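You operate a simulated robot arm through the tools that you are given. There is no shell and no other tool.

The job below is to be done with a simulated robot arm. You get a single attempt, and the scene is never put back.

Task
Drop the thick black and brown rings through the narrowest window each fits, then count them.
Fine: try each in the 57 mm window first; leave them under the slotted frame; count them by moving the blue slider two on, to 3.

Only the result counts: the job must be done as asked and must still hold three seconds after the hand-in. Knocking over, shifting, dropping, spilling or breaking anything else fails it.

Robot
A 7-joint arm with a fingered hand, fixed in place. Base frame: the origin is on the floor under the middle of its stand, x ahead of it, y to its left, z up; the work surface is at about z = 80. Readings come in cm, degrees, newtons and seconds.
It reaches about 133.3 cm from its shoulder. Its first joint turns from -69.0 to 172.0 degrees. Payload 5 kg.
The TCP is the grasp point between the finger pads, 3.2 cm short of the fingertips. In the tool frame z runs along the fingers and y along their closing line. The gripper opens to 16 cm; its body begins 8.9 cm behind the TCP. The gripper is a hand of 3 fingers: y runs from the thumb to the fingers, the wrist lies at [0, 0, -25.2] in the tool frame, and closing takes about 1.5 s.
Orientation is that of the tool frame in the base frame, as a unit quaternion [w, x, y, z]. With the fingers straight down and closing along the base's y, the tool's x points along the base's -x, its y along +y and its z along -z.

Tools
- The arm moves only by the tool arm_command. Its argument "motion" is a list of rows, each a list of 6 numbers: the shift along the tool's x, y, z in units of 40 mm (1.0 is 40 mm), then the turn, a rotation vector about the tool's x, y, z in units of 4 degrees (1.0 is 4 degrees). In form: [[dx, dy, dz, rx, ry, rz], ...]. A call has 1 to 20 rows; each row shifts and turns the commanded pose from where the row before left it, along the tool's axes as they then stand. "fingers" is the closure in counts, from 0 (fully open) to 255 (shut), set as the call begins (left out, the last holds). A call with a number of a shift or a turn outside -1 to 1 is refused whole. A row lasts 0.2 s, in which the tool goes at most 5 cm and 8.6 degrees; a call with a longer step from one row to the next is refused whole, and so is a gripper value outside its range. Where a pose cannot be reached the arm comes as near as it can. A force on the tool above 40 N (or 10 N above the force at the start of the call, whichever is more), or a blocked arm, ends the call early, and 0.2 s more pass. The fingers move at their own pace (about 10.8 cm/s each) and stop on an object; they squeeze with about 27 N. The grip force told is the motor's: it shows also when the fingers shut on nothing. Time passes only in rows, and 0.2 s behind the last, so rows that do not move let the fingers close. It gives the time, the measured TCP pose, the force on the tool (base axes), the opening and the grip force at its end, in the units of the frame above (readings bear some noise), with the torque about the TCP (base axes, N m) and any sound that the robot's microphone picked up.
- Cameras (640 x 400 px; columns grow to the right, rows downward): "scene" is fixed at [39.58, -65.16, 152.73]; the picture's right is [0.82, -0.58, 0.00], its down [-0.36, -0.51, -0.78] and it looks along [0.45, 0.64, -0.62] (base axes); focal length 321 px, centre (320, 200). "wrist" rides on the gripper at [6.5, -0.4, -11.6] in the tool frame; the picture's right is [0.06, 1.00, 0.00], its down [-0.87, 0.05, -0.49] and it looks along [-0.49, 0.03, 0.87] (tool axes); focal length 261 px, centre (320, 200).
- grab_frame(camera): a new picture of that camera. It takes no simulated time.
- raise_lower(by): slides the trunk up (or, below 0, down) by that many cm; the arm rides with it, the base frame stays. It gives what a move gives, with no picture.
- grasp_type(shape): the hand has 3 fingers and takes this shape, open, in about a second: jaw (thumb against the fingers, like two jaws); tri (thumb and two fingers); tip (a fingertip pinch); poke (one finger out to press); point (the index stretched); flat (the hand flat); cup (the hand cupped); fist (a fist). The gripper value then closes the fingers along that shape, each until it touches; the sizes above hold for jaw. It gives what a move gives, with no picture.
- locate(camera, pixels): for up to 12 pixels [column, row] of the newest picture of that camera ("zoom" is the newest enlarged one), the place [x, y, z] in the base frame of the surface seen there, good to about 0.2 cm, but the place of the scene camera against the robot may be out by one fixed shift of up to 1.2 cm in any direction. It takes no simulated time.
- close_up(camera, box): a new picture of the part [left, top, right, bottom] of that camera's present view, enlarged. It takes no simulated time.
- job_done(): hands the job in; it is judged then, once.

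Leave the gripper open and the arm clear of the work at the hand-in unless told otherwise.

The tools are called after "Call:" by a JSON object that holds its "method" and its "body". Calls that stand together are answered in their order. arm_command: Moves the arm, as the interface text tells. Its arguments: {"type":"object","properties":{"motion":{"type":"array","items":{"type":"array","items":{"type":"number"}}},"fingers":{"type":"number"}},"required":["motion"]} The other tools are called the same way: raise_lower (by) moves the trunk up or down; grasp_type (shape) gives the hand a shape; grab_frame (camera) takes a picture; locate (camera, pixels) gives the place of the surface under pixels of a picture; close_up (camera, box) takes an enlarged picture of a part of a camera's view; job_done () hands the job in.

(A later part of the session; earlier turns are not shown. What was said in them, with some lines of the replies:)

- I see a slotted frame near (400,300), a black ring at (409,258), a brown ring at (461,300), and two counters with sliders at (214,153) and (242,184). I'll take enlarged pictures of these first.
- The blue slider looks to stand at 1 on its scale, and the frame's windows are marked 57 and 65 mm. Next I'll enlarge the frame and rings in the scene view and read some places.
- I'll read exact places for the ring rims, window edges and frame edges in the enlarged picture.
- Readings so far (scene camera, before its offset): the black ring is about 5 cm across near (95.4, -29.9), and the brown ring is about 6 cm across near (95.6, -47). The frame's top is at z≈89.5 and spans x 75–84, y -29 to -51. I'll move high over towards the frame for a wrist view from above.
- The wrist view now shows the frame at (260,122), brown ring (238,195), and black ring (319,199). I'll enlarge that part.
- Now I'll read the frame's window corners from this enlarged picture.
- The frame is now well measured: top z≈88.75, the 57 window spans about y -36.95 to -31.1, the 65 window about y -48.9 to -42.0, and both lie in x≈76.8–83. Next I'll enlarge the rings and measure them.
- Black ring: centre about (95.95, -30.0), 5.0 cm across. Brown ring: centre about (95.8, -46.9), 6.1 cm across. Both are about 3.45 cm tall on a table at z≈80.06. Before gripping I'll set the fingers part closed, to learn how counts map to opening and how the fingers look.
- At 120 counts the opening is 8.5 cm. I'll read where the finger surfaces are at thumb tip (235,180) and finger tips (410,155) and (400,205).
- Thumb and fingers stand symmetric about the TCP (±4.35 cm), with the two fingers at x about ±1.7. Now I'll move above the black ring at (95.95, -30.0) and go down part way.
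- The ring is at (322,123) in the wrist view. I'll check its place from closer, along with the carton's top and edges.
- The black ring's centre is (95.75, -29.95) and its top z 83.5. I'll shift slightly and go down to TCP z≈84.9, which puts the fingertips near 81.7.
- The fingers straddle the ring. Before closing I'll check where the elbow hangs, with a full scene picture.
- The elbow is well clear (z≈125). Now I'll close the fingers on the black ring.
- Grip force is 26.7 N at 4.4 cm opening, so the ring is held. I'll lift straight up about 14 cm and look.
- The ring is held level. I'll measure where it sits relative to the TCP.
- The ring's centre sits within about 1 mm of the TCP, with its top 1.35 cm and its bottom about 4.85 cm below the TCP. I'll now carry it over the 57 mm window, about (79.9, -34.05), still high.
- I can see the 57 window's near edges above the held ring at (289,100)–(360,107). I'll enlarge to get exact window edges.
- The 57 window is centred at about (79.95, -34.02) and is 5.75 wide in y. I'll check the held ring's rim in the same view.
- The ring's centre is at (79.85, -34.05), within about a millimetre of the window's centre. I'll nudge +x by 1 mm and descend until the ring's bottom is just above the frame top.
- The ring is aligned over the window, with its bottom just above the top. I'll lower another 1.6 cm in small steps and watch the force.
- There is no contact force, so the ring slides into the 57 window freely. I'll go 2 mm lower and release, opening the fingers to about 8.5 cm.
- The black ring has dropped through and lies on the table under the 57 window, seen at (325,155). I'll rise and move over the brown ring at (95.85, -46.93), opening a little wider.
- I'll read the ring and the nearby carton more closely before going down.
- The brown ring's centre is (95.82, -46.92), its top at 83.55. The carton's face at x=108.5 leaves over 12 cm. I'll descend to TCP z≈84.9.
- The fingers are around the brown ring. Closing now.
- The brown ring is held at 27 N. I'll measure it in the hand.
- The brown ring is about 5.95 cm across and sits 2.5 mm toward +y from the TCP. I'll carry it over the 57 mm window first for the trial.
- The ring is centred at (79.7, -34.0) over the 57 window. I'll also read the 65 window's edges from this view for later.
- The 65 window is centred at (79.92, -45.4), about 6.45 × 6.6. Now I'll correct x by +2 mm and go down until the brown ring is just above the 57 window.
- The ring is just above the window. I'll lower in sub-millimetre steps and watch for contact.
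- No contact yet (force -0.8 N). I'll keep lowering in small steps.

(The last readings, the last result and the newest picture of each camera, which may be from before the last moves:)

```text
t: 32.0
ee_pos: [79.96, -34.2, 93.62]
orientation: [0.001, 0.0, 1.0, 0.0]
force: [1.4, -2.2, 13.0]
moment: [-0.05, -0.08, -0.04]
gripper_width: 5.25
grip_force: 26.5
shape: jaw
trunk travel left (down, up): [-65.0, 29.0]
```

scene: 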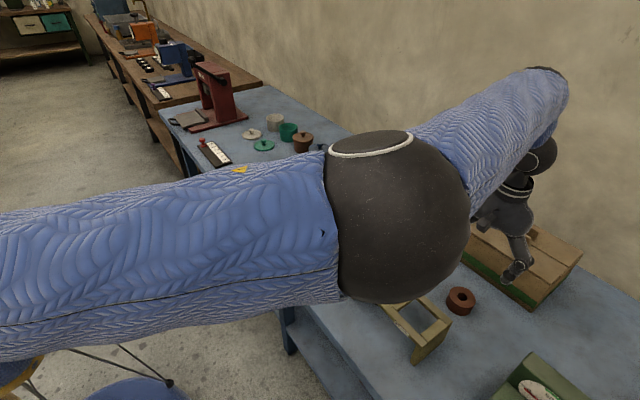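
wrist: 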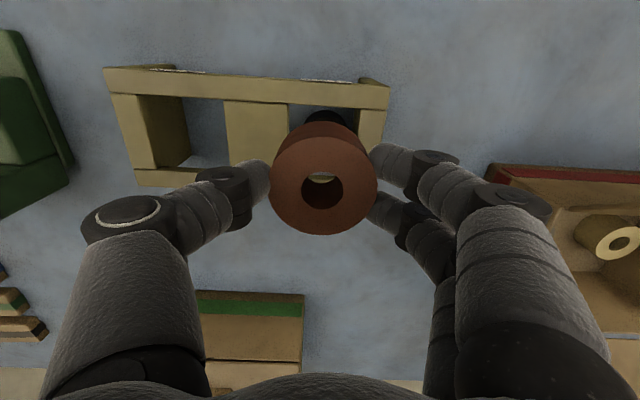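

Contact at 13 N with the ring's bottom at the frame's top level, so the brown ring does not enter the 57 window. I'll lift it 5 cm straight up and check that the frame hasn't moved.

Call:
{"method": "arm_command", "body": {"motion": [[0, 0, -0.05, 0, 0, 0], [0, 0, -0.2, 0, 0, 0], [0, 0, -0.4, 0, 0, 0], [0, 0, -0.4, 0, 0, 0], [0, 0, -0.2, 0, 0, 0], [0, 0, 0, 0, 0, 0], [0, 0, 0, 0, 0, 0]]}}

Call:
{"method": "grab_frame", "body": {"camera": "wrist"}}

Call:
{"method": "locate", "body": {"camera": "wrist", "pixels": [[273, 187], [375, 187], [324, 140], [324, 233], [290, 152], [358, 152], [290, 220], [358, 220]]}}

Call:
{"method": "close_up", "body": {"camera": "wrist", "box": [100, 50, 420, 250]}}

```text
t: 33.6
ee_pos: [79.91, -34.17, 98.43]
orientation: [-0.001, 0.0, 1.0, 0.0]
force: [-0.2, 0.2, -1.6]
moment: [0.02, 0.01, 0.01]
gripper_width: 5.21
grip_force: 26.5
shape: jaw
trunk travel left (down, up): [-65.0, 29.0]
```

```text
taken
```

wrist: 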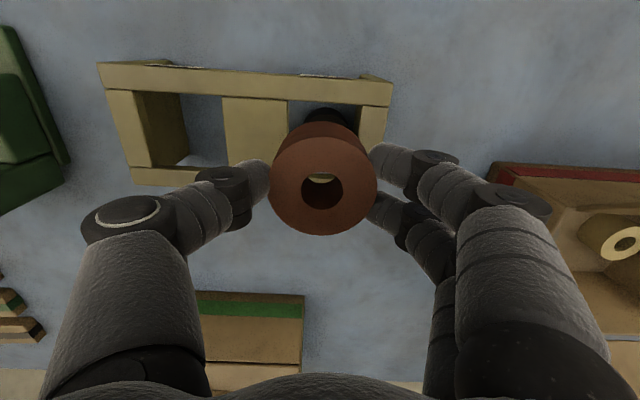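

```text
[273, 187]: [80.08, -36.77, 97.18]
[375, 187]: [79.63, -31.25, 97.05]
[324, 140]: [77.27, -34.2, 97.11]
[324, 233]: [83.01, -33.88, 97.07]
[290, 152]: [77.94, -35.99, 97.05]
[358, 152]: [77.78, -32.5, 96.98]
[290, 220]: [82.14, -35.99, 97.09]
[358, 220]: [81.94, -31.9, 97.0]
```

```text
2.00 times, centred on (260, 150) of wrist
```

zoom: 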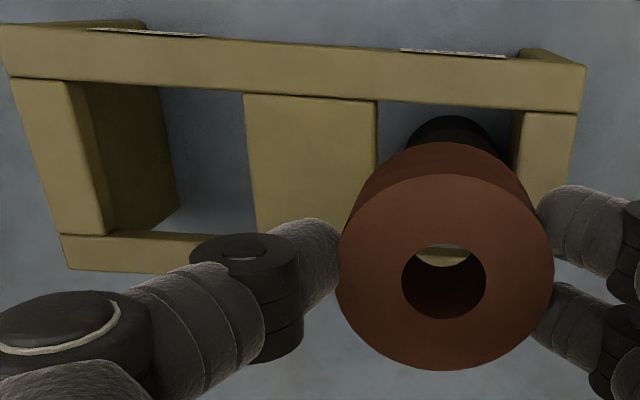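

Call:
{"method": "locate", "body": {"camera": "zoom", "pixels": [[575, 72], [8, 30], [70, 265], [250, 130], [376, 130], [66, 95], [200, 84], [200, 88], [150, 236], [150, 240], [515, 130], [330, 50]]}}

```text
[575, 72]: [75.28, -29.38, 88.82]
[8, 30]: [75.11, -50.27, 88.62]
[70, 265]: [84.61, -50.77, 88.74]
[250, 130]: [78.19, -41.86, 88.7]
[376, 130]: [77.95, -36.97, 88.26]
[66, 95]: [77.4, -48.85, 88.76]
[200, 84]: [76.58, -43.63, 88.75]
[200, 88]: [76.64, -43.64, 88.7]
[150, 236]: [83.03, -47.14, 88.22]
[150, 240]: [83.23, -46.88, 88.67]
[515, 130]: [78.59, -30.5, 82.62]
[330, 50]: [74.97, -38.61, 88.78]
```

The frame hasn't moved. Now I'll take the brown ring over to the 65 window, centre (79.92, -45.4).

Call:
{"method": "arm_command", "body": {"motion": [[0.0, -0.5, 0, 0, 0, 0], [0.0, -0.6, 0, 0, 0, 0], [0.0, -0.6, 0, 0, 0, 0], [0.0, -0.6, 0, 0, 0, 0], [0.025, -0.54, 0, 0, 0, 0], [0, 0, 0, 0, 0, 0], [0, 0, 0, 0, 0, 0], [0, 0, 0, 0, 0, 0]]}}

Call:
{"method": "grab_frame", "body": {"camera": "wrist"}}

Call:
{"method": "locate", "body": {"camera": "wrist", "pixels": [[273, 187], [375, 187], [324, 140], [324, 233], [290, 152], [358, 152], [290, 220], [358, 220]]}}

Call:
{"method": "close_up", "body": {"camera": "wrist", "box": [200, 60, 440, 250]}}

```text
t: 35.4
ee_pos: [79.87, -45.6, 98.33]
orientation: [0.0, 0.0, 1.0, -0.001]
force: [0.8, -0.6, -0.3]
moment: [0.01, 0.01, 0.01]
gripper_width: 5.22
grip_force: 27.3
shape: jaw
trunk travel left (down, up): [-65.0, 29.0]
```

```text
taken
```

wrist: 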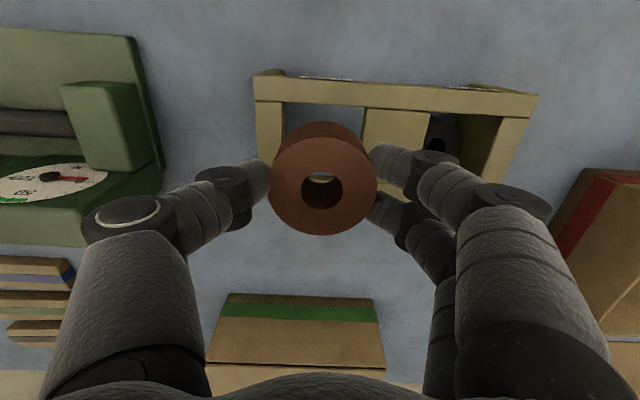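

```text
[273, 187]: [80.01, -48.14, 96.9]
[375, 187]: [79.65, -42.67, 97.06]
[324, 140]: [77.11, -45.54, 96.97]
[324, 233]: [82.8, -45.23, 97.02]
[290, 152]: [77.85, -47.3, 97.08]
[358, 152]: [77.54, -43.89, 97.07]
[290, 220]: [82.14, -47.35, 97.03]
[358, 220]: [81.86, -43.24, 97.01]
```

```text
2.11 times, centred on (320, 155) of wrist
```

zoom: 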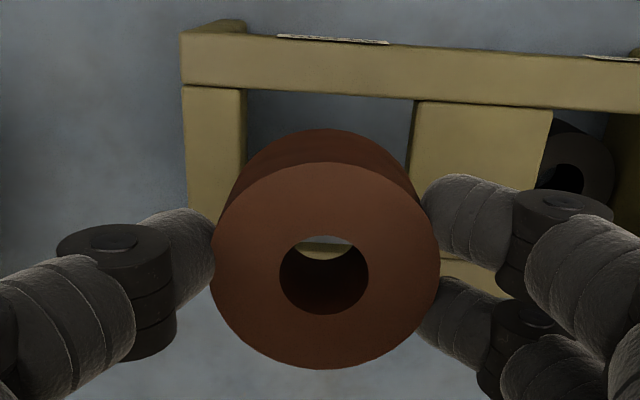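

The ring is centred at (79.9, -45.42). I'll check the 65 window's edges from this view.

Call:
{"method": "locate", "body": {"camera": "zoom", "pixels": [[243, 100], [241, 130], [238, 160], [417, 110], [415, 130], [414, 150], [330, 92], [330, 97], [320, 252], [325, 256], [300, 252], [345, 256]]}}

```text
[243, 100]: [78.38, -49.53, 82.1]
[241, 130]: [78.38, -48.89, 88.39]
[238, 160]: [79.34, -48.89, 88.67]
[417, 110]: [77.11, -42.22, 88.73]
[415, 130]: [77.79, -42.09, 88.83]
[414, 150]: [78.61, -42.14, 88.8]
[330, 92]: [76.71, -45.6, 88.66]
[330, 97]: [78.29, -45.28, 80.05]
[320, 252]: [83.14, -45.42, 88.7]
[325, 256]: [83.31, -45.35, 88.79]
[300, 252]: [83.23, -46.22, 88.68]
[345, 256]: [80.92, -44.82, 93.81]
```

The window's centre is about (79.93, -45.5). With a tiny nudge of -0.6 mm in y, I'll descend to just above the frame and then carefully in.

Call:
{"method": "arm_command", "body": {"motion": [[-0.01, -0.015, 0.3, 0, 0, 0], [0, 0, 0.3, 0, 0, 0], [0, 0, 0.25, 0, 0, 0], [0, 0, 0.2, 0, 0, 0], [0, 0, 0, 0, 0, 0], [0, 0, 0.05, 0, 0, 0], [0, 0, 0.025, 0, 0, 0], [0, 0, 0.025, 0, 0, 0], [0, 0, 0.025, 0, 0, 0]]}}

Call:
{"method": "close_up", "body": {"camera": "wrist", "box": [200, 60, 440, 250]}}

```text
t: 37.4
ee_pos: [79.94, -45.69, 93.61]
orientation: [0.0, 0.0, 1.0, -0.001]
force: [-0.1, -0.1, -0.4]
moment: [0.0, -0.03, 0.01]
gripper_width: 5.22
grip_force: 27.3
shape: jaw
trunk travel left (down, up): [-65.0, 29.0]
```

```text
2.11 times, centred on (320, 155) of wrist
```

zoom: 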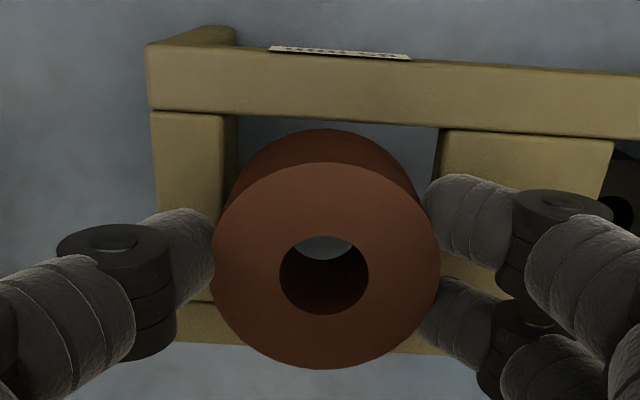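

No contact yet. I'll continue down 8 mm in 1 mm steps.

Call:
{"method": "arm_command", "body": {"motion": [[0, 0, 0.025, 0, 0, 0], [0, 0, 0.025, 0, 0, 0], [0, 0, 0.025, 0, 0, 0], [0, 0, 0.025, 0, 0, 0], [0, 0, 0.025, 0, 0, 0], [0, 0, 0.025, 0, 0, 0], [0, 0, 0.025, 0, 0, 0], [0, 0, 0.025, 0, 0, 0]]}}

Call:
{"method": "close_up", "body": {"camera": "wrist", "box": [200, 60, 440, 250]}}

```text
t: 39.2
ee_pos: [79.9, -45.85, 92.94]
orientation: [0.0, 0.0, 1.0, 0.0]
force: [-0.5, 0.9, 1.2]
moment: [-0.02, 0.03, 0.02]
gripper_width: 5.2
grip_force: 27.3
shape: jaw
trunk travel left (down, up): [-65.0, 29.0]
```

```text
2.11 times, centred on (320, 155) of wrist
```

zoom: 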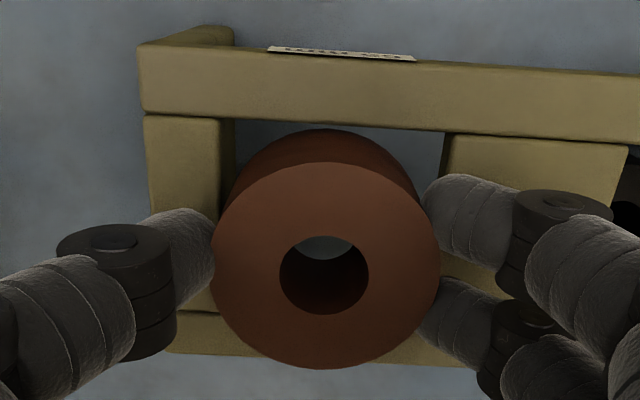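

The ring is about 5 mm into the 65 window with no significant force. I'll go another 6 mm, then release.

Call:
{"method": "arm_command", "body": {"motion": [[0, 0, 0.025, 0, 0, 0], [0, 0, 0.025, 0, 0, 0], [0, 0, 0.025, 0, 0, 0], [0, 0, 0.025, 0, 0, 0], [0, 0, 0.025, 0, 0, 0], [0, 0, 0.025, 0, 0, 0], [0, 0, 0, 0, 0, 0]]}}

Call:
{"method": "close_up", "body": {"camera": "wrist", "box": [200, 60, 440, 250]}}

```text
t: 40.8
ee_pos: [79.88, -45.65, 92.37]
orientation: [-0.001, 0.0, 1.0, 0.0]
force: [-2.9, -1.3, 0.1]
moment: [0.01, 0.04, 0.04]
gripper_width: 5.23
grip_force: 26.9
shape: jaw
trunk travel left (down, up): [-65.0, 29.0]
```

```text
2.11 times, centred on (320, 155) of wrist
```

zoom: 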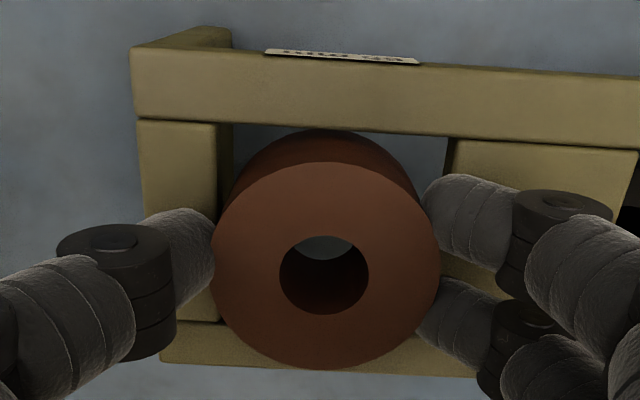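

A slight -2.9 N in x suggests the ring brushes the back rail, so I'll ease 1 mm toward -x and then release.

Call:
{"method": "arm_command", "body": {"motion": [[0.02, 0, 0, 0, 0, 0], [0, 0, 0, 0, 0, 0]]}}

Call:
{"method": "arm_command", "body": {"motion": [[0, 0, 0, 0, 0, 0], [0, 0, 0, 0, 0, 0], [0, 0, 0, 0, 0, 0], [0, 0, 0, 0, 0, 0]], "fingers": 100}}

Call:
{"method": "grab_frame", "body": {"camera": "wrist"}}

```text
t: 41.4
ee_pos: [79.81, -45.77, 92.36]
orientation: [0.001, 0.0, 1.0, 0.0]
force: [-0.3, 1.0, -0.2]
moment: [-0.01, -0.01, 0.0]
gripper_width: 5.24
grip_force: 26.6
shape: jaw
trunk travel left (down, up): [-65.0, 29.0]
```

```text
t: 42.4
ee_pos: [79.74, -45.69, 92.24]
orientation: [0.0, 0.001, 1.0, 0.0]
force: [-0.1, 0.2, 0.4]
moment: [0.03, -0.03, -0.01]
gripper_width: 9.69
grip_force: 0.2
shape: jaw
trunk travel left (down, up): [-65.0, 29.0]
```

```text
taken
```

wrist: 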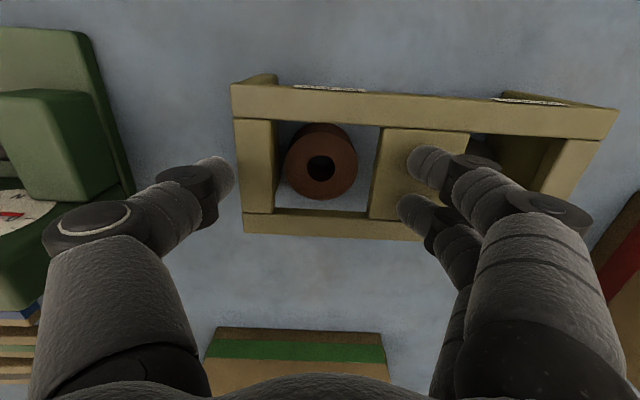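

Both rings are through, the brown lying under the 65 window at (320,163). I'll check it from above while rising, then go to the slider.

Call:
{"method": "locate", "body": {"camera": "wrist", "pixels": [[300, 165], [340, 165], [320, 185], [480, 150]]}}

Call:
{"method": "arm_command", "body": {"motion": [[0, 0, -0.5, 0, 0, 0], [0, 0, -0.8, 0, 0, 0], [0, 0, -0.9, 0, 0, 0], [0, 0, -0.9, 0, 0, 0], [0, 0, -0.9, 0, 0, 0], [0, 0, -0.9, 0, 0, 0], [0, 0, -0.9, 0, 0, 0], [0, 0, -0.5, 0, 0, 0], [0, 0, 0, 0, 0, 0], [0, 0, 0, 0, 0, 0]]}}

Call:
{"method": "grab_frame", "body": {"camera": "wrist"}}

```text
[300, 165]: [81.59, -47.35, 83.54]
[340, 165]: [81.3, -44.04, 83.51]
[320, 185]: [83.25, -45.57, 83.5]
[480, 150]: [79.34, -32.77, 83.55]
```

```text
t: 44.6
ee_pos: [79.9, -45.57, 117.48]
orientation: [0.0, 0.0, 1.0, -0.001]
force: [0.0, -0.9, -0.7]
moment: [-0.02, -0.02, -0.02]
gripper_width: 9.71
grip_force: 0.0
shape: jaw
trunk travel left (down, up): [-65.0, 29.0]
```

```text
taken
```

wrist: 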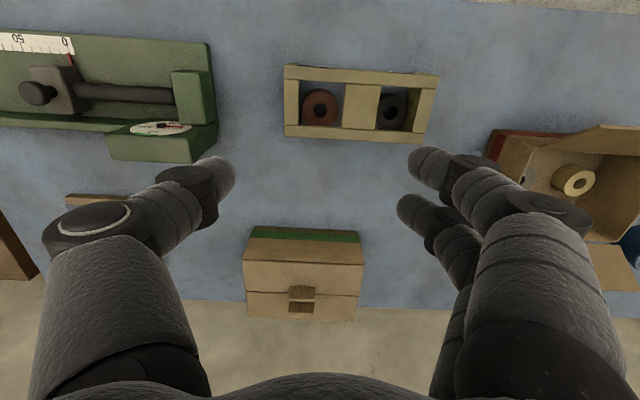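

Both rings lie flat on the table (tops at 83.5) under their windows. Now I'll travel high to the slider board near (71, 33), at z≈117.

Call:
{"method": "arm_command", "body": {"motion": [[0.1, 0.5, 0, 0, 0, 0], [0.2, 0.9, 0, 0, 0, 0], [0.2, 0.95, 0, 0, 0, 0], [0.2, 0.95, 0, 0, 0, 0], [0.2, 0.95, 0, 0, 0, 0], [0.2, 0.95, 0, 0, 0, 0], [0.2, 0.95, 0, 0, 0, 0], [0.2, 0.95, 0, 0, 0, 0], [0.2, 0.95, 0, 0, 0, 0], [0.2, 0.95, 0, 0, 0, 0], [0.2, 0.95, 0, 0, 0, 0], [0.2, 0.95, 0, 0, 0, 0], [0.2, 0.95, 0, 0, 0, 0], [0.2, 0.95, 0, 0, 0, 0], [0.2, 0.95, 0, 0, 0, 0], [0.2, 0.95, 0, 0, 0, 0], [0.2, 0.95, 0, 0, 0, 0], [0.2, 0.95, 0, 0, 0, 0], [0.2, 0.95, 0, 0, 0, 0], [0, 0, 0, 0, 0, 0]], "fingers": 60}}

Call:
{"method": "arm_command", "body": {"motion": [[0, 0.5, 0, 0, 0, 0], [0, 0, 0, 0, 0, 0], [0, 0, 0, 0, 0, 0]]}}

Call:
{"method": "grab_frame", "body": {"camera": "wrist"}}

Call:
{"method": "grab_frame", "body": {"camera": "scene"}}

```text
t: 48.8
ee_pos: [64.95, 24.38, 117.47]
orientation: [0.0, 0.0, 1.0, 0.001]
force: [0.4, -0.5, -0.6]
moment: [0.04, 0.02, 0.01]
gripper_width: 12.21
grip_force: 0.1
shape: jaw
trunk travel left (down, up): [-65.0, 29.0]
```

```text
t: 49.6
ee_pos: [64.93, 26.47, 117.4]
orientation: [0.0, 0.0, 1.0, 0.0]
force: [-0.2, -0.3, 0.2]
moment: [-0.05, -0.02, 0.0]
gripper_width: 12.22
grip_force: 0.0
shape: jaw
trunk travel left (down, up): [-65.0, 29.0]
```

```text
taken
```

wrist: 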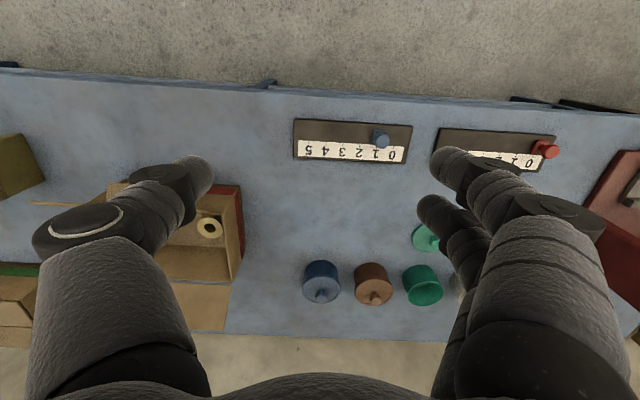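

```text
taken
```

scene: 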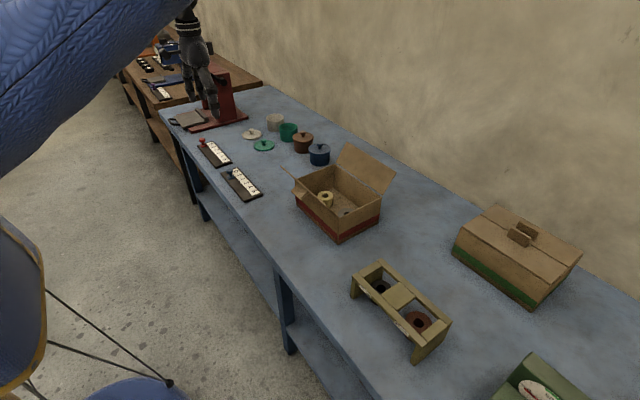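

The slider board is at (352,142) in the wrist view. I'll enlarge it.

Call:
{"method": "close_up", "body": {"camera": "wrist", "box": [285, 105, 425, 175]}}

```text
4.57 times, centred on (355, 140) of wrist
```

zoom: 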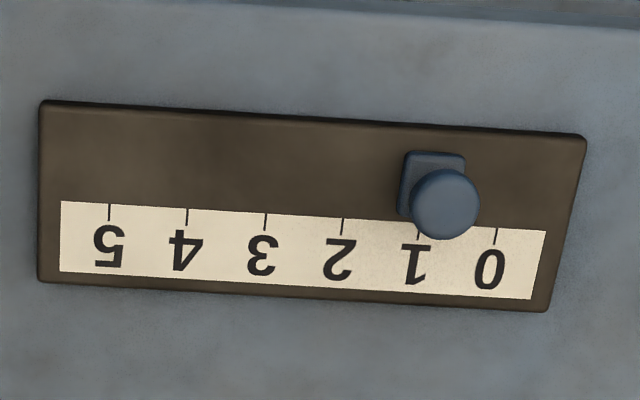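

The blue slider's base stands in line with tick 1. I'll read the ticks and the slider's parts.

Call:
{"method": "locate", "body": {"camera": "zoom", "pixels": [[496, 236], [342, 226], [265, 220], [187, 214], [109, 209], [445, 203], [412, 202], [478, 205], [445, 172], [435, 160], [408, 160], [462, 160]]}}

Call:
{"method": "locate", "body": {"camera": "zoom", "pixels": [[418, 235], [402, 185], [404, 210], [405, 156], [464, 158], [300, 150], [50, 110], [580, 145], [45, 275], [540, 305], [445, 235], [416, 215]]}}

```text
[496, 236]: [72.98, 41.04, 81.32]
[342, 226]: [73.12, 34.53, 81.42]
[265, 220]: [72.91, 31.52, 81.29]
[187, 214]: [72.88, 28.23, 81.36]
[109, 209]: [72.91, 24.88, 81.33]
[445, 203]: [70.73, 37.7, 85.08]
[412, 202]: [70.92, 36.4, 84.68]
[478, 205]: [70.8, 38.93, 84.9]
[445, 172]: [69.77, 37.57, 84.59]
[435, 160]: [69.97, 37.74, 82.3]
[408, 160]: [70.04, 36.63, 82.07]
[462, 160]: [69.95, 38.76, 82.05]
```

```text
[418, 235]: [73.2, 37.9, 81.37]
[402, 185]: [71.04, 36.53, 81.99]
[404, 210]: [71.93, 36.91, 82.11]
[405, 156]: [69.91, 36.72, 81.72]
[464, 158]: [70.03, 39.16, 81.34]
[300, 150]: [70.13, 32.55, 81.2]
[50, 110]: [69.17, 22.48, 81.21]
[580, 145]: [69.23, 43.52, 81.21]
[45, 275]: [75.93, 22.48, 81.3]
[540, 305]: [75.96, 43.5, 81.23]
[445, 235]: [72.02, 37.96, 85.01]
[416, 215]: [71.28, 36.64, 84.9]
```

Ticks are 3.2 cm apart (0 at y≈41.0, 1 at 37.8, 3 at 31.4). The slider's base is centred at y≈37.8 and the knob at (70.85, 37.7), top z≈85, about 2.5 cm across. So it stands at 1 and must move 6.4 cm toward -y. I'll go above the knob with the opening at 6 cm.

Call:
{"method": "arm_command", "body": {"motion": [[-0.37, 0.7, 0, 0, 0, 0], [-0.37, 0.7, 0, 0, 0, 0], [-0.37, 0.7, 0, 0, 0, 0], [-0.37, 0.7, 0, 0, 0, 0], [0, 0, 0.8, 0, 0, 0], [0, 0, 0.8, 0, 0, 0], [0, 0, 0.8, 0, 0, 0], [0, 0, 0.8, 0, 0, 0], [0, 0, 0.8, 0, 0, 0], [0, 0, 0, 0, 0, 0], [0, 0, 0, 0, 0, 0]], "fingers": 160}}

Call:
{"method": "grab_frame", "body": {"camera": "wrist"}}

Call:
{"method": "grab_frame", "body": {"camera": "scene"}}

```text
t: 52.0
ee_pos: [70.98, 37.74, 101.28]
orientation: [0.0, 0.0, 1.0, 0.0]
force: [-0.4, 0.0, -0.3]
moment: [-0.03, 0.0, -0.01]
gripper_width: 6.01
grip_force: 0.1
shape: jaw
trunk travel left (down, up): [-65.0, 29.0]
```

```text
taken
```

wrist: 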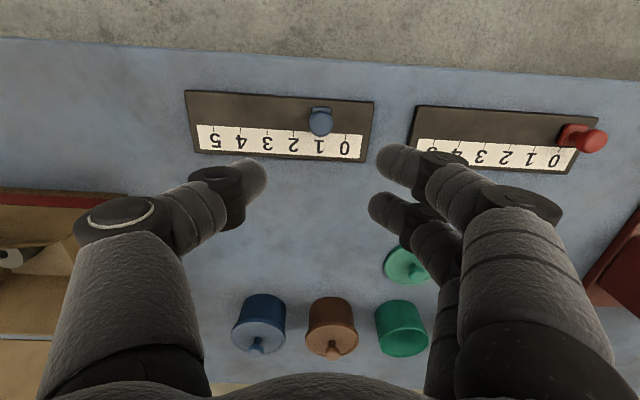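

```text
taken
```

scene: 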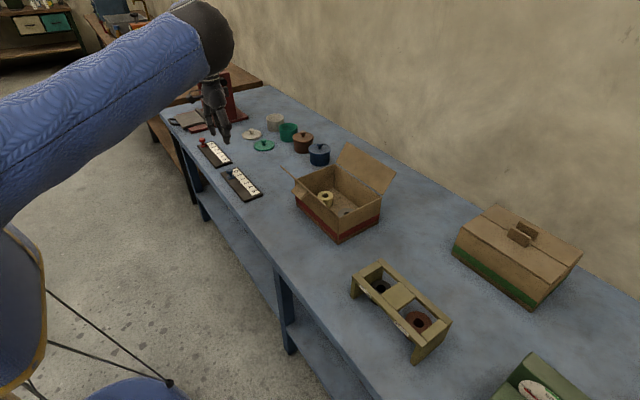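

I'll check how near the elbow is to the red machine before descending, and read the knob again.

Call:
{"method": "locate", "body": {"camera": "scene", "pixels": [[205, 45], [225, 60], [240, 75], [235, 95], [180, 60], [215, 95]]}}

Call:
{"method": "close_up", "body": {"camera": "wrist", "box": [180, 80, 390, 180]}}

```text
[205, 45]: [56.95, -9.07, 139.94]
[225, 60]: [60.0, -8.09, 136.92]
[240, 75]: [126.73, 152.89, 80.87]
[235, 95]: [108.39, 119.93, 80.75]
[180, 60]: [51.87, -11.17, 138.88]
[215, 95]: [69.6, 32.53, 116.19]
```

```text
3.05 times, centred on (285, 130) of wrist
```

zoom: 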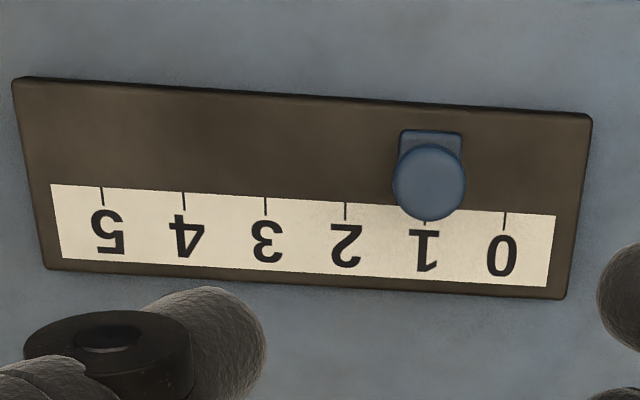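

The elbow is at y≈-9, z≈140, nowhere near anything. I'll read the knob from this view.

Call:
{"method": "locate", "body": {"camera": "zoom", "pixels": [[429, 181], [395, 180], [464, 182], [429, 148], [429, 215], [402, 140], [460, 140], [504, 225], [265, 208], [425, 225], [345, 214], [430, 136]]}}

```text
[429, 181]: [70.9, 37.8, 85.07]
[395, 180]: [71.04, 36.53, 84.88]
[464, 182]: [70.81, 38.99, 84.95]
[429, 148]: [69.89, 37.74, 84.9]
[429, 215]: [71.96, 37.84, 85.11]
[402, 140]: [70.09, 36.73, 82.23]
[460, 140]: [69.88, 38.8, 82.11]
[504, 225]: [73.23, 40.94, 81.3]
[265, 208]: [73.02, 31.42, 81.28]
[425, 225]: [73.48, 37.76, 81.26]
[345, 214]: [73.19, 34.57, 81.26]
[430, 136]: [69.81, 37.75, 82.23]
```

The knob's centre is (70.92, 37.77) and tick 3 is at y = 31.42. The TCP is right above, so I'll descend to z≈85.8 (fingertips ~82.6, above the board at 81.3).

Call:
{"method": "arm_command", "body": {"motion": [[0.01, 0.005, 0.6, 0, 0, 0], [0, 0, 0.6, 0, 0, 0], [0, 0, 0.6, 0, 0, 0], [0, 0, 0.6, 0, 0, 0], [0, 0, 0.6, 0, 0, 0], [0, 0, 0.4, 0, 0, 0], [0, 0, 0.3, 0, 0, 0], [0, 0, 0.12, 0, 0, 0], [0, 0, 0, 0, 0, 0], [0, 0, 0, 0, 0, 0]]}}

Call:
{"method": "grab_frame", "body": {"camera": "wrist"}}

Call:
{"method": "close_up", "body": {"camera": "scene", "box": [180, 90, 290, 210]}}

```text
t: 54.2
ee_pos: [70.98, 37.78, 86.25]
orientation: [0.0, 0.0, 1.0, 0.0]
force: [-0.1, 0.0, 0.5]
moment: [0.02, 0.0, 0.01]
gripper_width: 6.03
grip_force: 0.1
shape: jaw
trunk travel left (down, up): [-65.0, 29.0]
```

```text
taken
```

wrist: 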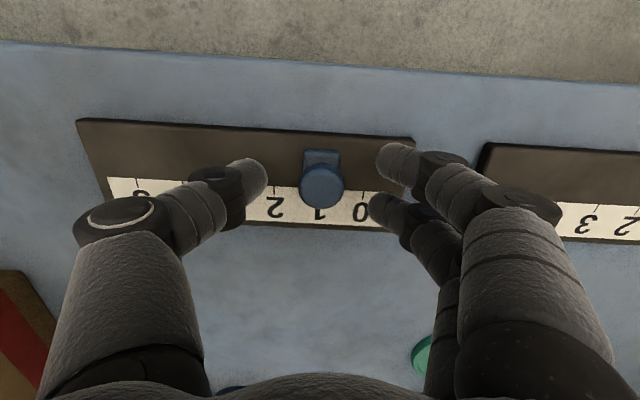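

```text
3.33 times, centred on (235, 150) of scene
```

zoom: 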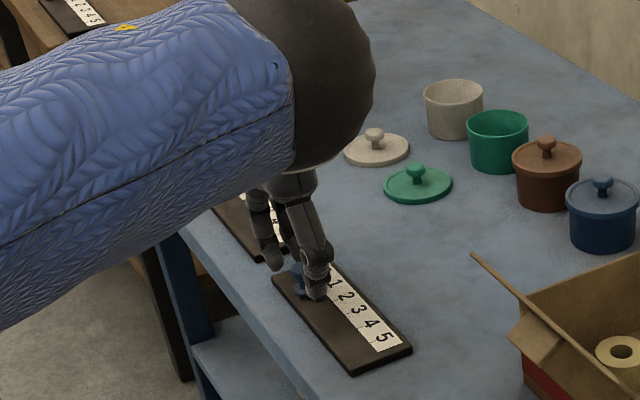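

The thumb and fingers stand on either side of the blue knob. I'll lower 4 mm more, then close gently.

Call:
{"method": "arm_command", "body": {"motion": [[0, 0, 0.1, 0, 0, 0], [0, 0, 0, 0, 0, 0]]}}

Call:
{"method": "arm_command", "body": {"motion": [[0, 0, 0, 0, 0, 0], [0, 0, 0, 0, 0, 0], [0, 0, 0, 0, 0, 0], [0, 0, 0, 0, 0, 0], [0, 0, 0, 0, 0, 0]], "fingers": 225}}

Call:
{"method": "grab_frame", "body": {"camera": "wrist"}}

Call:
{"method": "close_up", "body": {"camera": "wrist", "box": [180, 100, 440, 260]}}

```text
t: 54.8
ee_pos: [70.76, 37.79, 85.79]
orientation: [0.0, 0.0, 1.0, 0.0]
force: [-0.4, 0.2, 0.2]
moment: [0.03, 0.0, -0.02]
gripper_width: 6.02
grip_force: 0.1
shape: jaw
trunk travel left (down, up): [-65.0, 29.0]
```

```text
t: 56.0
ee_pos: [70.82, 37.82, 85.8]
orientation: [0.0, 0.0, 1.0, 0.001]
force: [0.0, 0.5, 0.2]
moment: [0.04, -0.02, -0.01]
gripper_width: 1.95
grip_force: 0.0
shape: jaw
trunk travel left (down, up): [-65.0, 29.0]
```

```text
taken
```

wrist: 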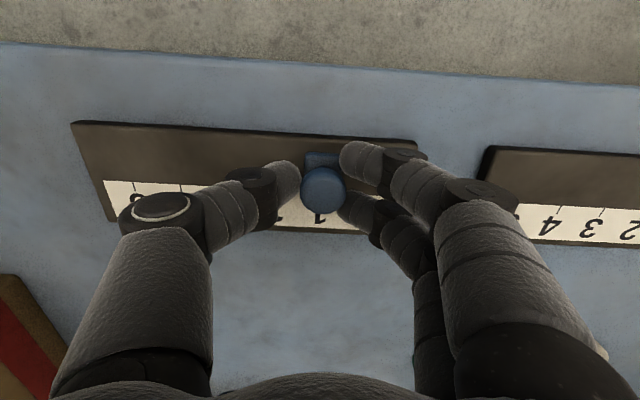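

```text
2.46 times, centred on (310, 180) of wrist
```

zoom: 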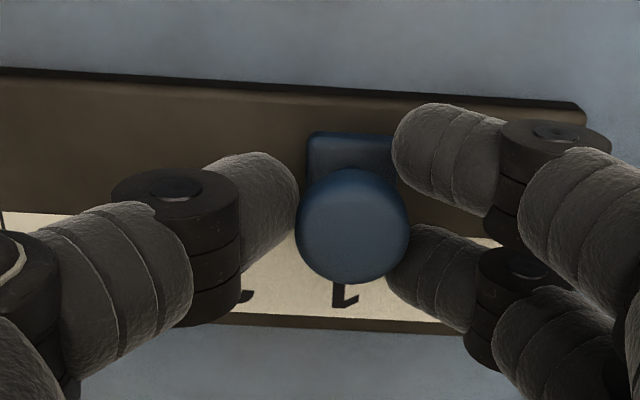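

At 1.95 cm opening there's no grip force yet, and the fingers only just cage the knob. I'll close further to touch it lightly.

Call:
{"method": "arm_command", "body": {"motion": [[0, 0, 0, 0, 0, 0], [0, 0, 0, 0, 0, 0], [0, 0, 0, 0, 0, 0]], "fingers": 240}}

Call:
{"method": "close_up", "body": {"camera": "wrist", "box": [180, 100, 440, 260]}}

```text
t: 56.8
ee_pos: [70.92, 37.7, 85.76]
orientation: [-0.001, 0.0, 1.0, 0.0]
force: [-2.8, -1.0, -4.2]
moment: [-0.04, 0.08, -0.1]
gripper_width: 1.33
grip_force: 27.1
shape: jaw
trunk travel left (down, up): [-65.0, 29.0]
```

```text
2.46 times, centred on (310, 180) of wrist
```

zoom: 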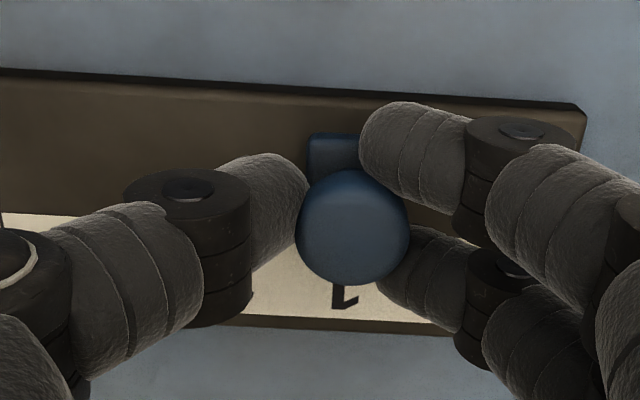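

The knob is gripped, but there's a -4.2 N vertical pull, so I'll loosen a little to a light cage that only pushes sideways.

Call:
{"method": "arm_command", "body": {"motion": [[0, 0, 0, 0, 0, 0], [0, 0, 0, 0, 0, 0]], "fingers": 229}}

Call:
{"method": "close_up", "body": {"camera": "wrist", "box": [180, 100, 440, 260]}}

```text
t: 57.4
ee_pos: [70.79, 37.7, 85.74]
orientation: [-0.001, -0.001, 1.0, -0.001]
force: [-0.2, -1.0, -1.0]
moment: [-0.03, -0.02, -0.02]
gripper_width: 1.68
grip_force: 0.0
shape: jaw
trunk travel left (down, up): [-65.0, 29.0]
```

```text
2.46 times, centred on (310, 180) of wrist
```

zoom: 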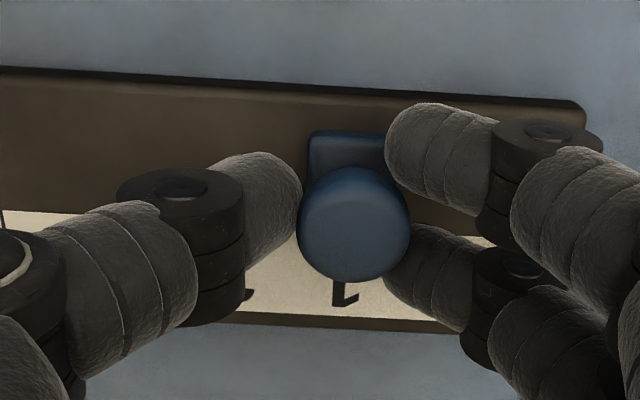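

Forces are back to about zero with the knob lightly caged. I'll push 1 cm toward -y in small steps and read the force.

Call:
{"method": "arm_command", "body": {"motion": [[0, -0.05, 0, 0, 0, 0], [0, -0.05, 0, 0, 0, 0], [0, -0.05, 0, 0, 0, 0], [0, -0.05, 0, 0, 0, 0], [0, -0.05, 0, 0, 0, 0]]}}

Call:
{"method": "close_up", "body": {"camera": "wrist", "box": [180, 100, 440, 260]}}

```text
t: 58.6
ee_pos: [70.89, 36.84, 85.85]
orientation: [0.0, 0.0, 1.0, 0.0]
force: [1.3, 1.0, -0.4]
moment: [0.0, -0.04, -0.01]
gripper_width: 1.71
grip_force: 0.0
shape: jaw
trunk travel left (down, up): [-65.0, 29.0]
```

```text
2.46 times, centred on (310, 180) of wrist
```

zoom: 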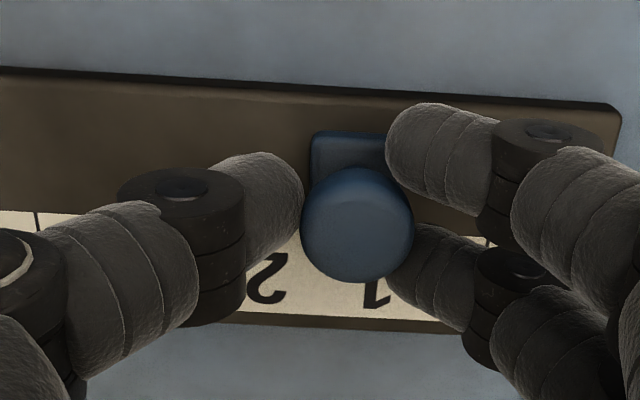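

The slider follows with only about 1 N. I'll continue 4.4 cm more toward -y, then measure.

Call:
{"method": "arm_command", "body": {"motion": [[0, -0.1, 0, 0, 0, 0], [0, -0.1, 0, 0, 0, 0], [0, -0.1, 0, 0, 0, 0], [0, -0.1, 0, 0, 0, 0], [0, -0.1, 0, 0, 0, 0], [0, -0.1, 0, 0, 0, 0], [0, -0.1, 0, 0, 0, 0], [0, -0.1, 0, 0, 0, 0], [0, -0.1, 0, 0, 0, 0], [0, -0.1, 0, 0, 0, 0], [0, -0.1, 0, 0, 0, 0], [0, 0, 0, 0, 0, 0], [0, 0, 0, 0, 0, 0]]}}

Call:
{"method": "close_up", "body": {"camera": "wrist", "box": [180, 100, 440, 260]}}

```text
t: 61.4
ee_pos: [70.76, 32.28, 85.76]
orientation: [0.0, 0.0, 1.0, 0.001]
force: [1.9, -0.4, -1.3]
moment: [0.0, -0.06, -0.03]
gripper_width: 1.68
grip_force: 0.0
shape: jaw
trunk travel left (down, up): [-65.0, 29.0]
```

```text
2.46 times, centred on (310, 180) of wrist
```

zoom: 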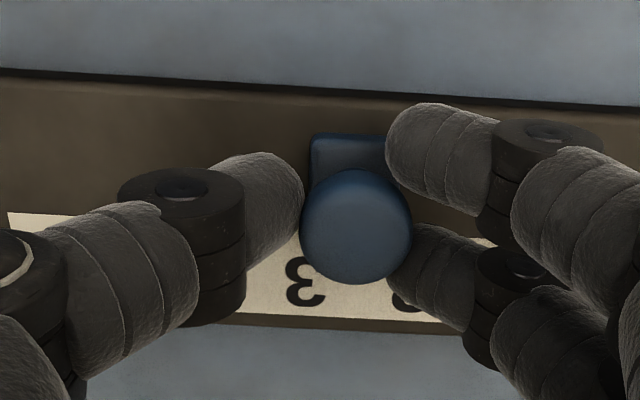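

The knob is now a little short of 3. I'll read its exact place.

Call:
{"method": "locate", "body": {"camera": "zoom", "pixels": [[356, 228], [306, 228], [408, 228], [356, 180], [356, 278], [315, 150], [345, 145], [380, 145], [312, 170]]}}

```text
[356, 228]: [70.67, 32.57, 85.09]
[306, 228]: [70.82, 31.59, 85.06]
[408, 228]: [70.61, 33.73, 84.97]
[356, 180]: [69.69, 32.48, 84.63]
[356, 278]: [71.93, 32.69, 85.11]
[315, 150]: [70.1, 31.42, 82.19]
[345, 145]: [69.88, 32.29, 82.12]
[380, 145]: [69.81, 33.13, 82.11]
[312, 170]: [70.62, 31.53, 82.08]
```

The slider is centred at y≈32.57 and needs 31.4. I'll move 1.12 cm more toward -y.

Call:
{"method": "arm_command", "body": {"motion": [[0, -0.07, 0, 0, 0, 0], [0, -0.07, 0, 0, 0, 0], [0, -0.07, 0, 0, 0, 0], [0, -0.07, 0, 0, 0, 0], [0, 0, 0, 0, 0, 0], [0, 0, 0, 0, 0, 0]]}}

Call:
{"method": "close_up", "body": {"camera": "wrist", "box": [180, 100, 440, 260]}}

Call:
{"method": "locate", "body": {"camera": "zoom", "pixels": [[356, 228], [306, 228], [408, 228], [356, 180], [356, 278], [315, 150], [345, 145], [380, 145], [312, 170]]}}

```text
t: 62.8
ee_pos: [70.84, 31.22, 85.79]
orientation: [0.0, 0.0, 1.0, 0.001]
force: [0.7, 0.4, 1.5]
moment: [0.0, -0.05, -0.01]
gripper_width: 1.71
grip_force: 0.0
shape: jaw
trunk travel left (down, up): [-65.0, 29.0]
```

```text
2.46 times, centred on (310, 180) of wrist
```

zoom: 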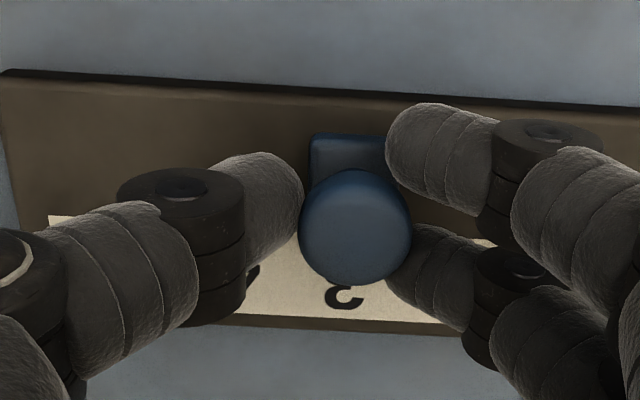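

```text
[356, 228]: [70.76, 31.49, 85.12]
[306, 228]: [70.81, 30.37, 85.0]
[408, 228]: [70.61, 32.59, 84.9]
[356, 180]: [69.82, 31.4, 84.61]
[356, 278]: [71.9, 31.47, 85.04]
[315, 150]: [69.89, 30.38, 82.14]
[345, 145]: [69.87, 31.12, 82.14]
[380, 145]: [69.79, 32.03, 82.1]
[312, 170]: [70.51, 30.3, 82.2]
```

The slider is now centred at y≈31.46 against tick 3 at 31.42. I'll open the fingers and then rise straight up.

Call:
{"method": "arm_command", "body": {"motion": [[0, 0, 0, 0, 0, 0], [0, 0, 0, 0, 0, 0], [0, 0, 0, 0, 0, 0], [0, 0, 0, 0, 0, 0]], "fingers": 160}}

Call:
{"method": "arm_command", "body": {"motion": [[0, 0, -0.3, 0, 0, 0], [0, 0, -0.6, 0, 0, 0], [0, 0, -0.6, 0, 0, 0], [0, 0, -0.6, 0, 0, 0], [0, 0, -0.6, 0, 0, 0], [0, 0, -0.6, 0, 0, 0], [0, 0, -0.6, 0, 0, 0], [0, 0, 0, 0, 0, 0], [0, 0, 0, 0, 0, 0]]}}

Call:
{"method": "grab_frame", "body": {"camera": "wrist"}}

Call:
{"method": "close_up", "body": {"camera": "wrist", "box": [240, 80, 450, 180]}}

```text
t: 63.8
ee_pos: [70.84, 31.15, 85.8]
orientation: [0.0, 0.0, 1.0, -0.001]
force: [0.2, 0.0, -0.1]
moment: [-0.01, 0.0, -0.02]
gripper_width: 5.91
grip_force: 0.0
shape: jaw
trunk travel left (down, up): [-65.0, 29.0]
```

```text
t: 65.8
ee_pos: [70.71, 31.07, 101.33]
orientation: [0.0, 0.0, 1.0, 0.0]
force: [-1.0, -0.7, -0.8]
moment: [0.03, -0.06, -0.01]
gripper_width: 5.9
grip_force: 0.1
shape: jaw
trunk travel left (down, up): [-65.0, 29.0]
```

```text
taken
```

wrist: 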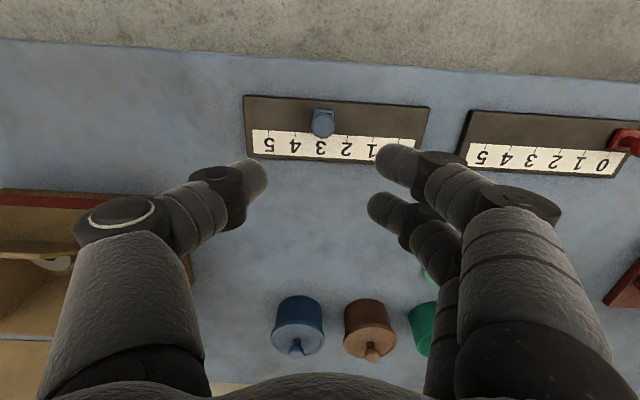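

```text
3.05 times, centred on (345, 130) of wrist
```

zoom: 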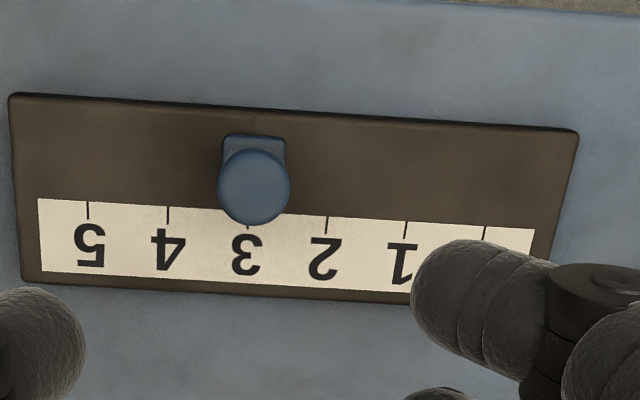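

The slider now stands at 3. I'll verify its place and that the board itself hasn't shifted.

Call:
{"method": "locate", "body": {"camera": "zoom", "pixels": [[254, 186], [220, 185], [289, 187], [226, 143], [284, 146], [248, 226], [327, 222], [168, 212], [405, 226], [18, 102], [572, 138], [30, 272]]}}

```text
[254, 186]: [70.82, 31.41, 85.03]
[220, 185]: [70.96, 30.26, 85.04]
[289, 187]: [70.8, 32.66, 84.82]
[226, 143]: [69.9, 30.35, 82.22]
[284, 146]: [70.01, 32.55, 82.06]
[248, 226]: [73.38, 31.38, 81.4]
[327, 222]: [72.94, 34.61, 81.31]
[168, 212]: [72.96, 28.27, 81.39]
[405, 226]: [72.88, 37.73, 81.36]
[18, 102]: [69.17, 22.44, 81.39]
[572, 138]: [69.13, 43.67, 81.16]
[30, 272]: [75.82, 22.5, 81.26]
```

The slider is centred at y≈31.45 against tick 3 at 31.40, and the board hasn't moved. I'll rise further and open the hand fully, then check the whole scene.

Call:
{"method": "arm_command", "body": {"motion": [[0.2, -0.5, -0.8, 0, 0, 0], [0.2, -0.6, -0.8, 0, 0, 0], [0.2, -0.7, -0.8, 0, 0, 0], [0.2, -0.8, -0.8, 0, 0, 0], [0, -0.8, -0.8, 0, 0, 0], [0, -0.8, 0, 0, 0, 0], [0, -0.8, 0, 0, 0, 0], [0, 0, 0, 0, 0, 0], [0, 0, 0, 0, 0, 0]], "fingers": 0}}

Call:
{"method": "grab_frame", "body": {"camera": "scene"}}

Call:
{"method": "close_up", "body": {"camera": "scene", "box": [330, 230, 490, 370]}}

Call:
{"method": "close_up", "body": {"camera": "scene", "box": [180, 120, 290, 210]}}

```text
t: 67.8
ee_pos: [67.53, 10.91, 117.42]
orientation: [-0.001, 0.0, 1.0, 0.0]
force: [0.1, -0.8, -0.1]
moment: [0.01, -0.01, -0.05]
gripper_width: 15.97
grip_force: 0.1
shape: jaw
trunk travel left (down, up): [-65.0, 29.0]
```

```text
taken
```

scene: 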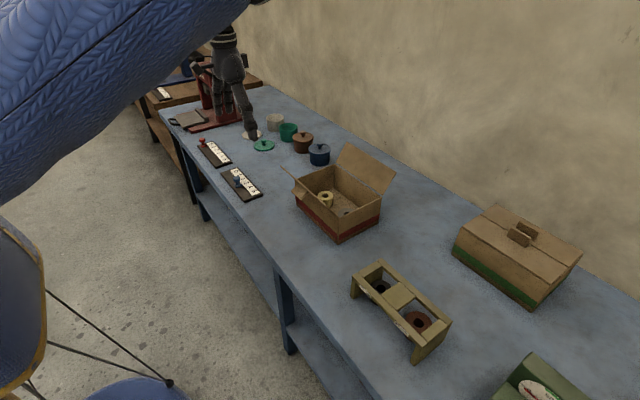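

```text
2.86 times, centred on (410, 300) of scene
```

zoom: 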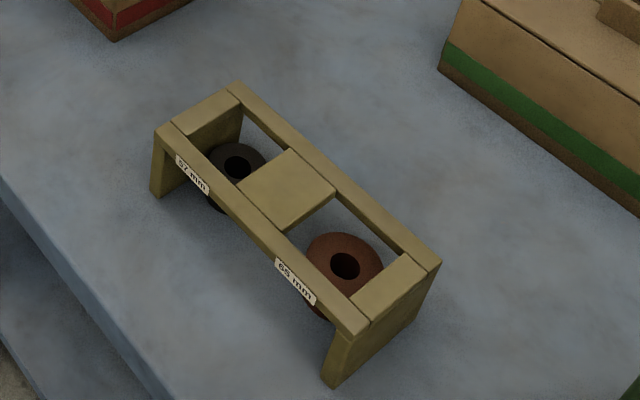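

```text
4.44 times, centred on (235, 165) of scene
```

zoom: 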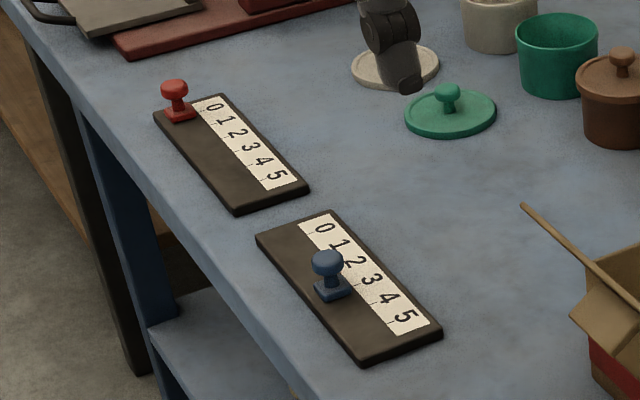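

The black ring lies under the 57 window, the brown ring under the 65 window, and the blue slider is at 3. Frame, boards, box and carton look as they were. The hand is open and high above the table. Handing in.

Call:
{"method": "job_done", "body": {}}

```text
The job is handed in.
```

I've handed the job in. Both rings lie under the slotted frame, and the blue slider stands at 3.

- **Black ring:** it went freely into the 57 mm window on the first try and lies flat on the table below it.
- **Brown ring:** I tried it in the 57 mm window first. It stopped on top of the frame and wouldn't go in. I then dropped it through the 65 mm window, and it lies flat below that one.
- **Count:** I moved the blue slider two on, from 1 to 3. It ended within about half a millimetre of the 3 mark.

From my last measurements and pictures, the frame, slider board, box and carton had not moved. I left the hand open and well above the table.
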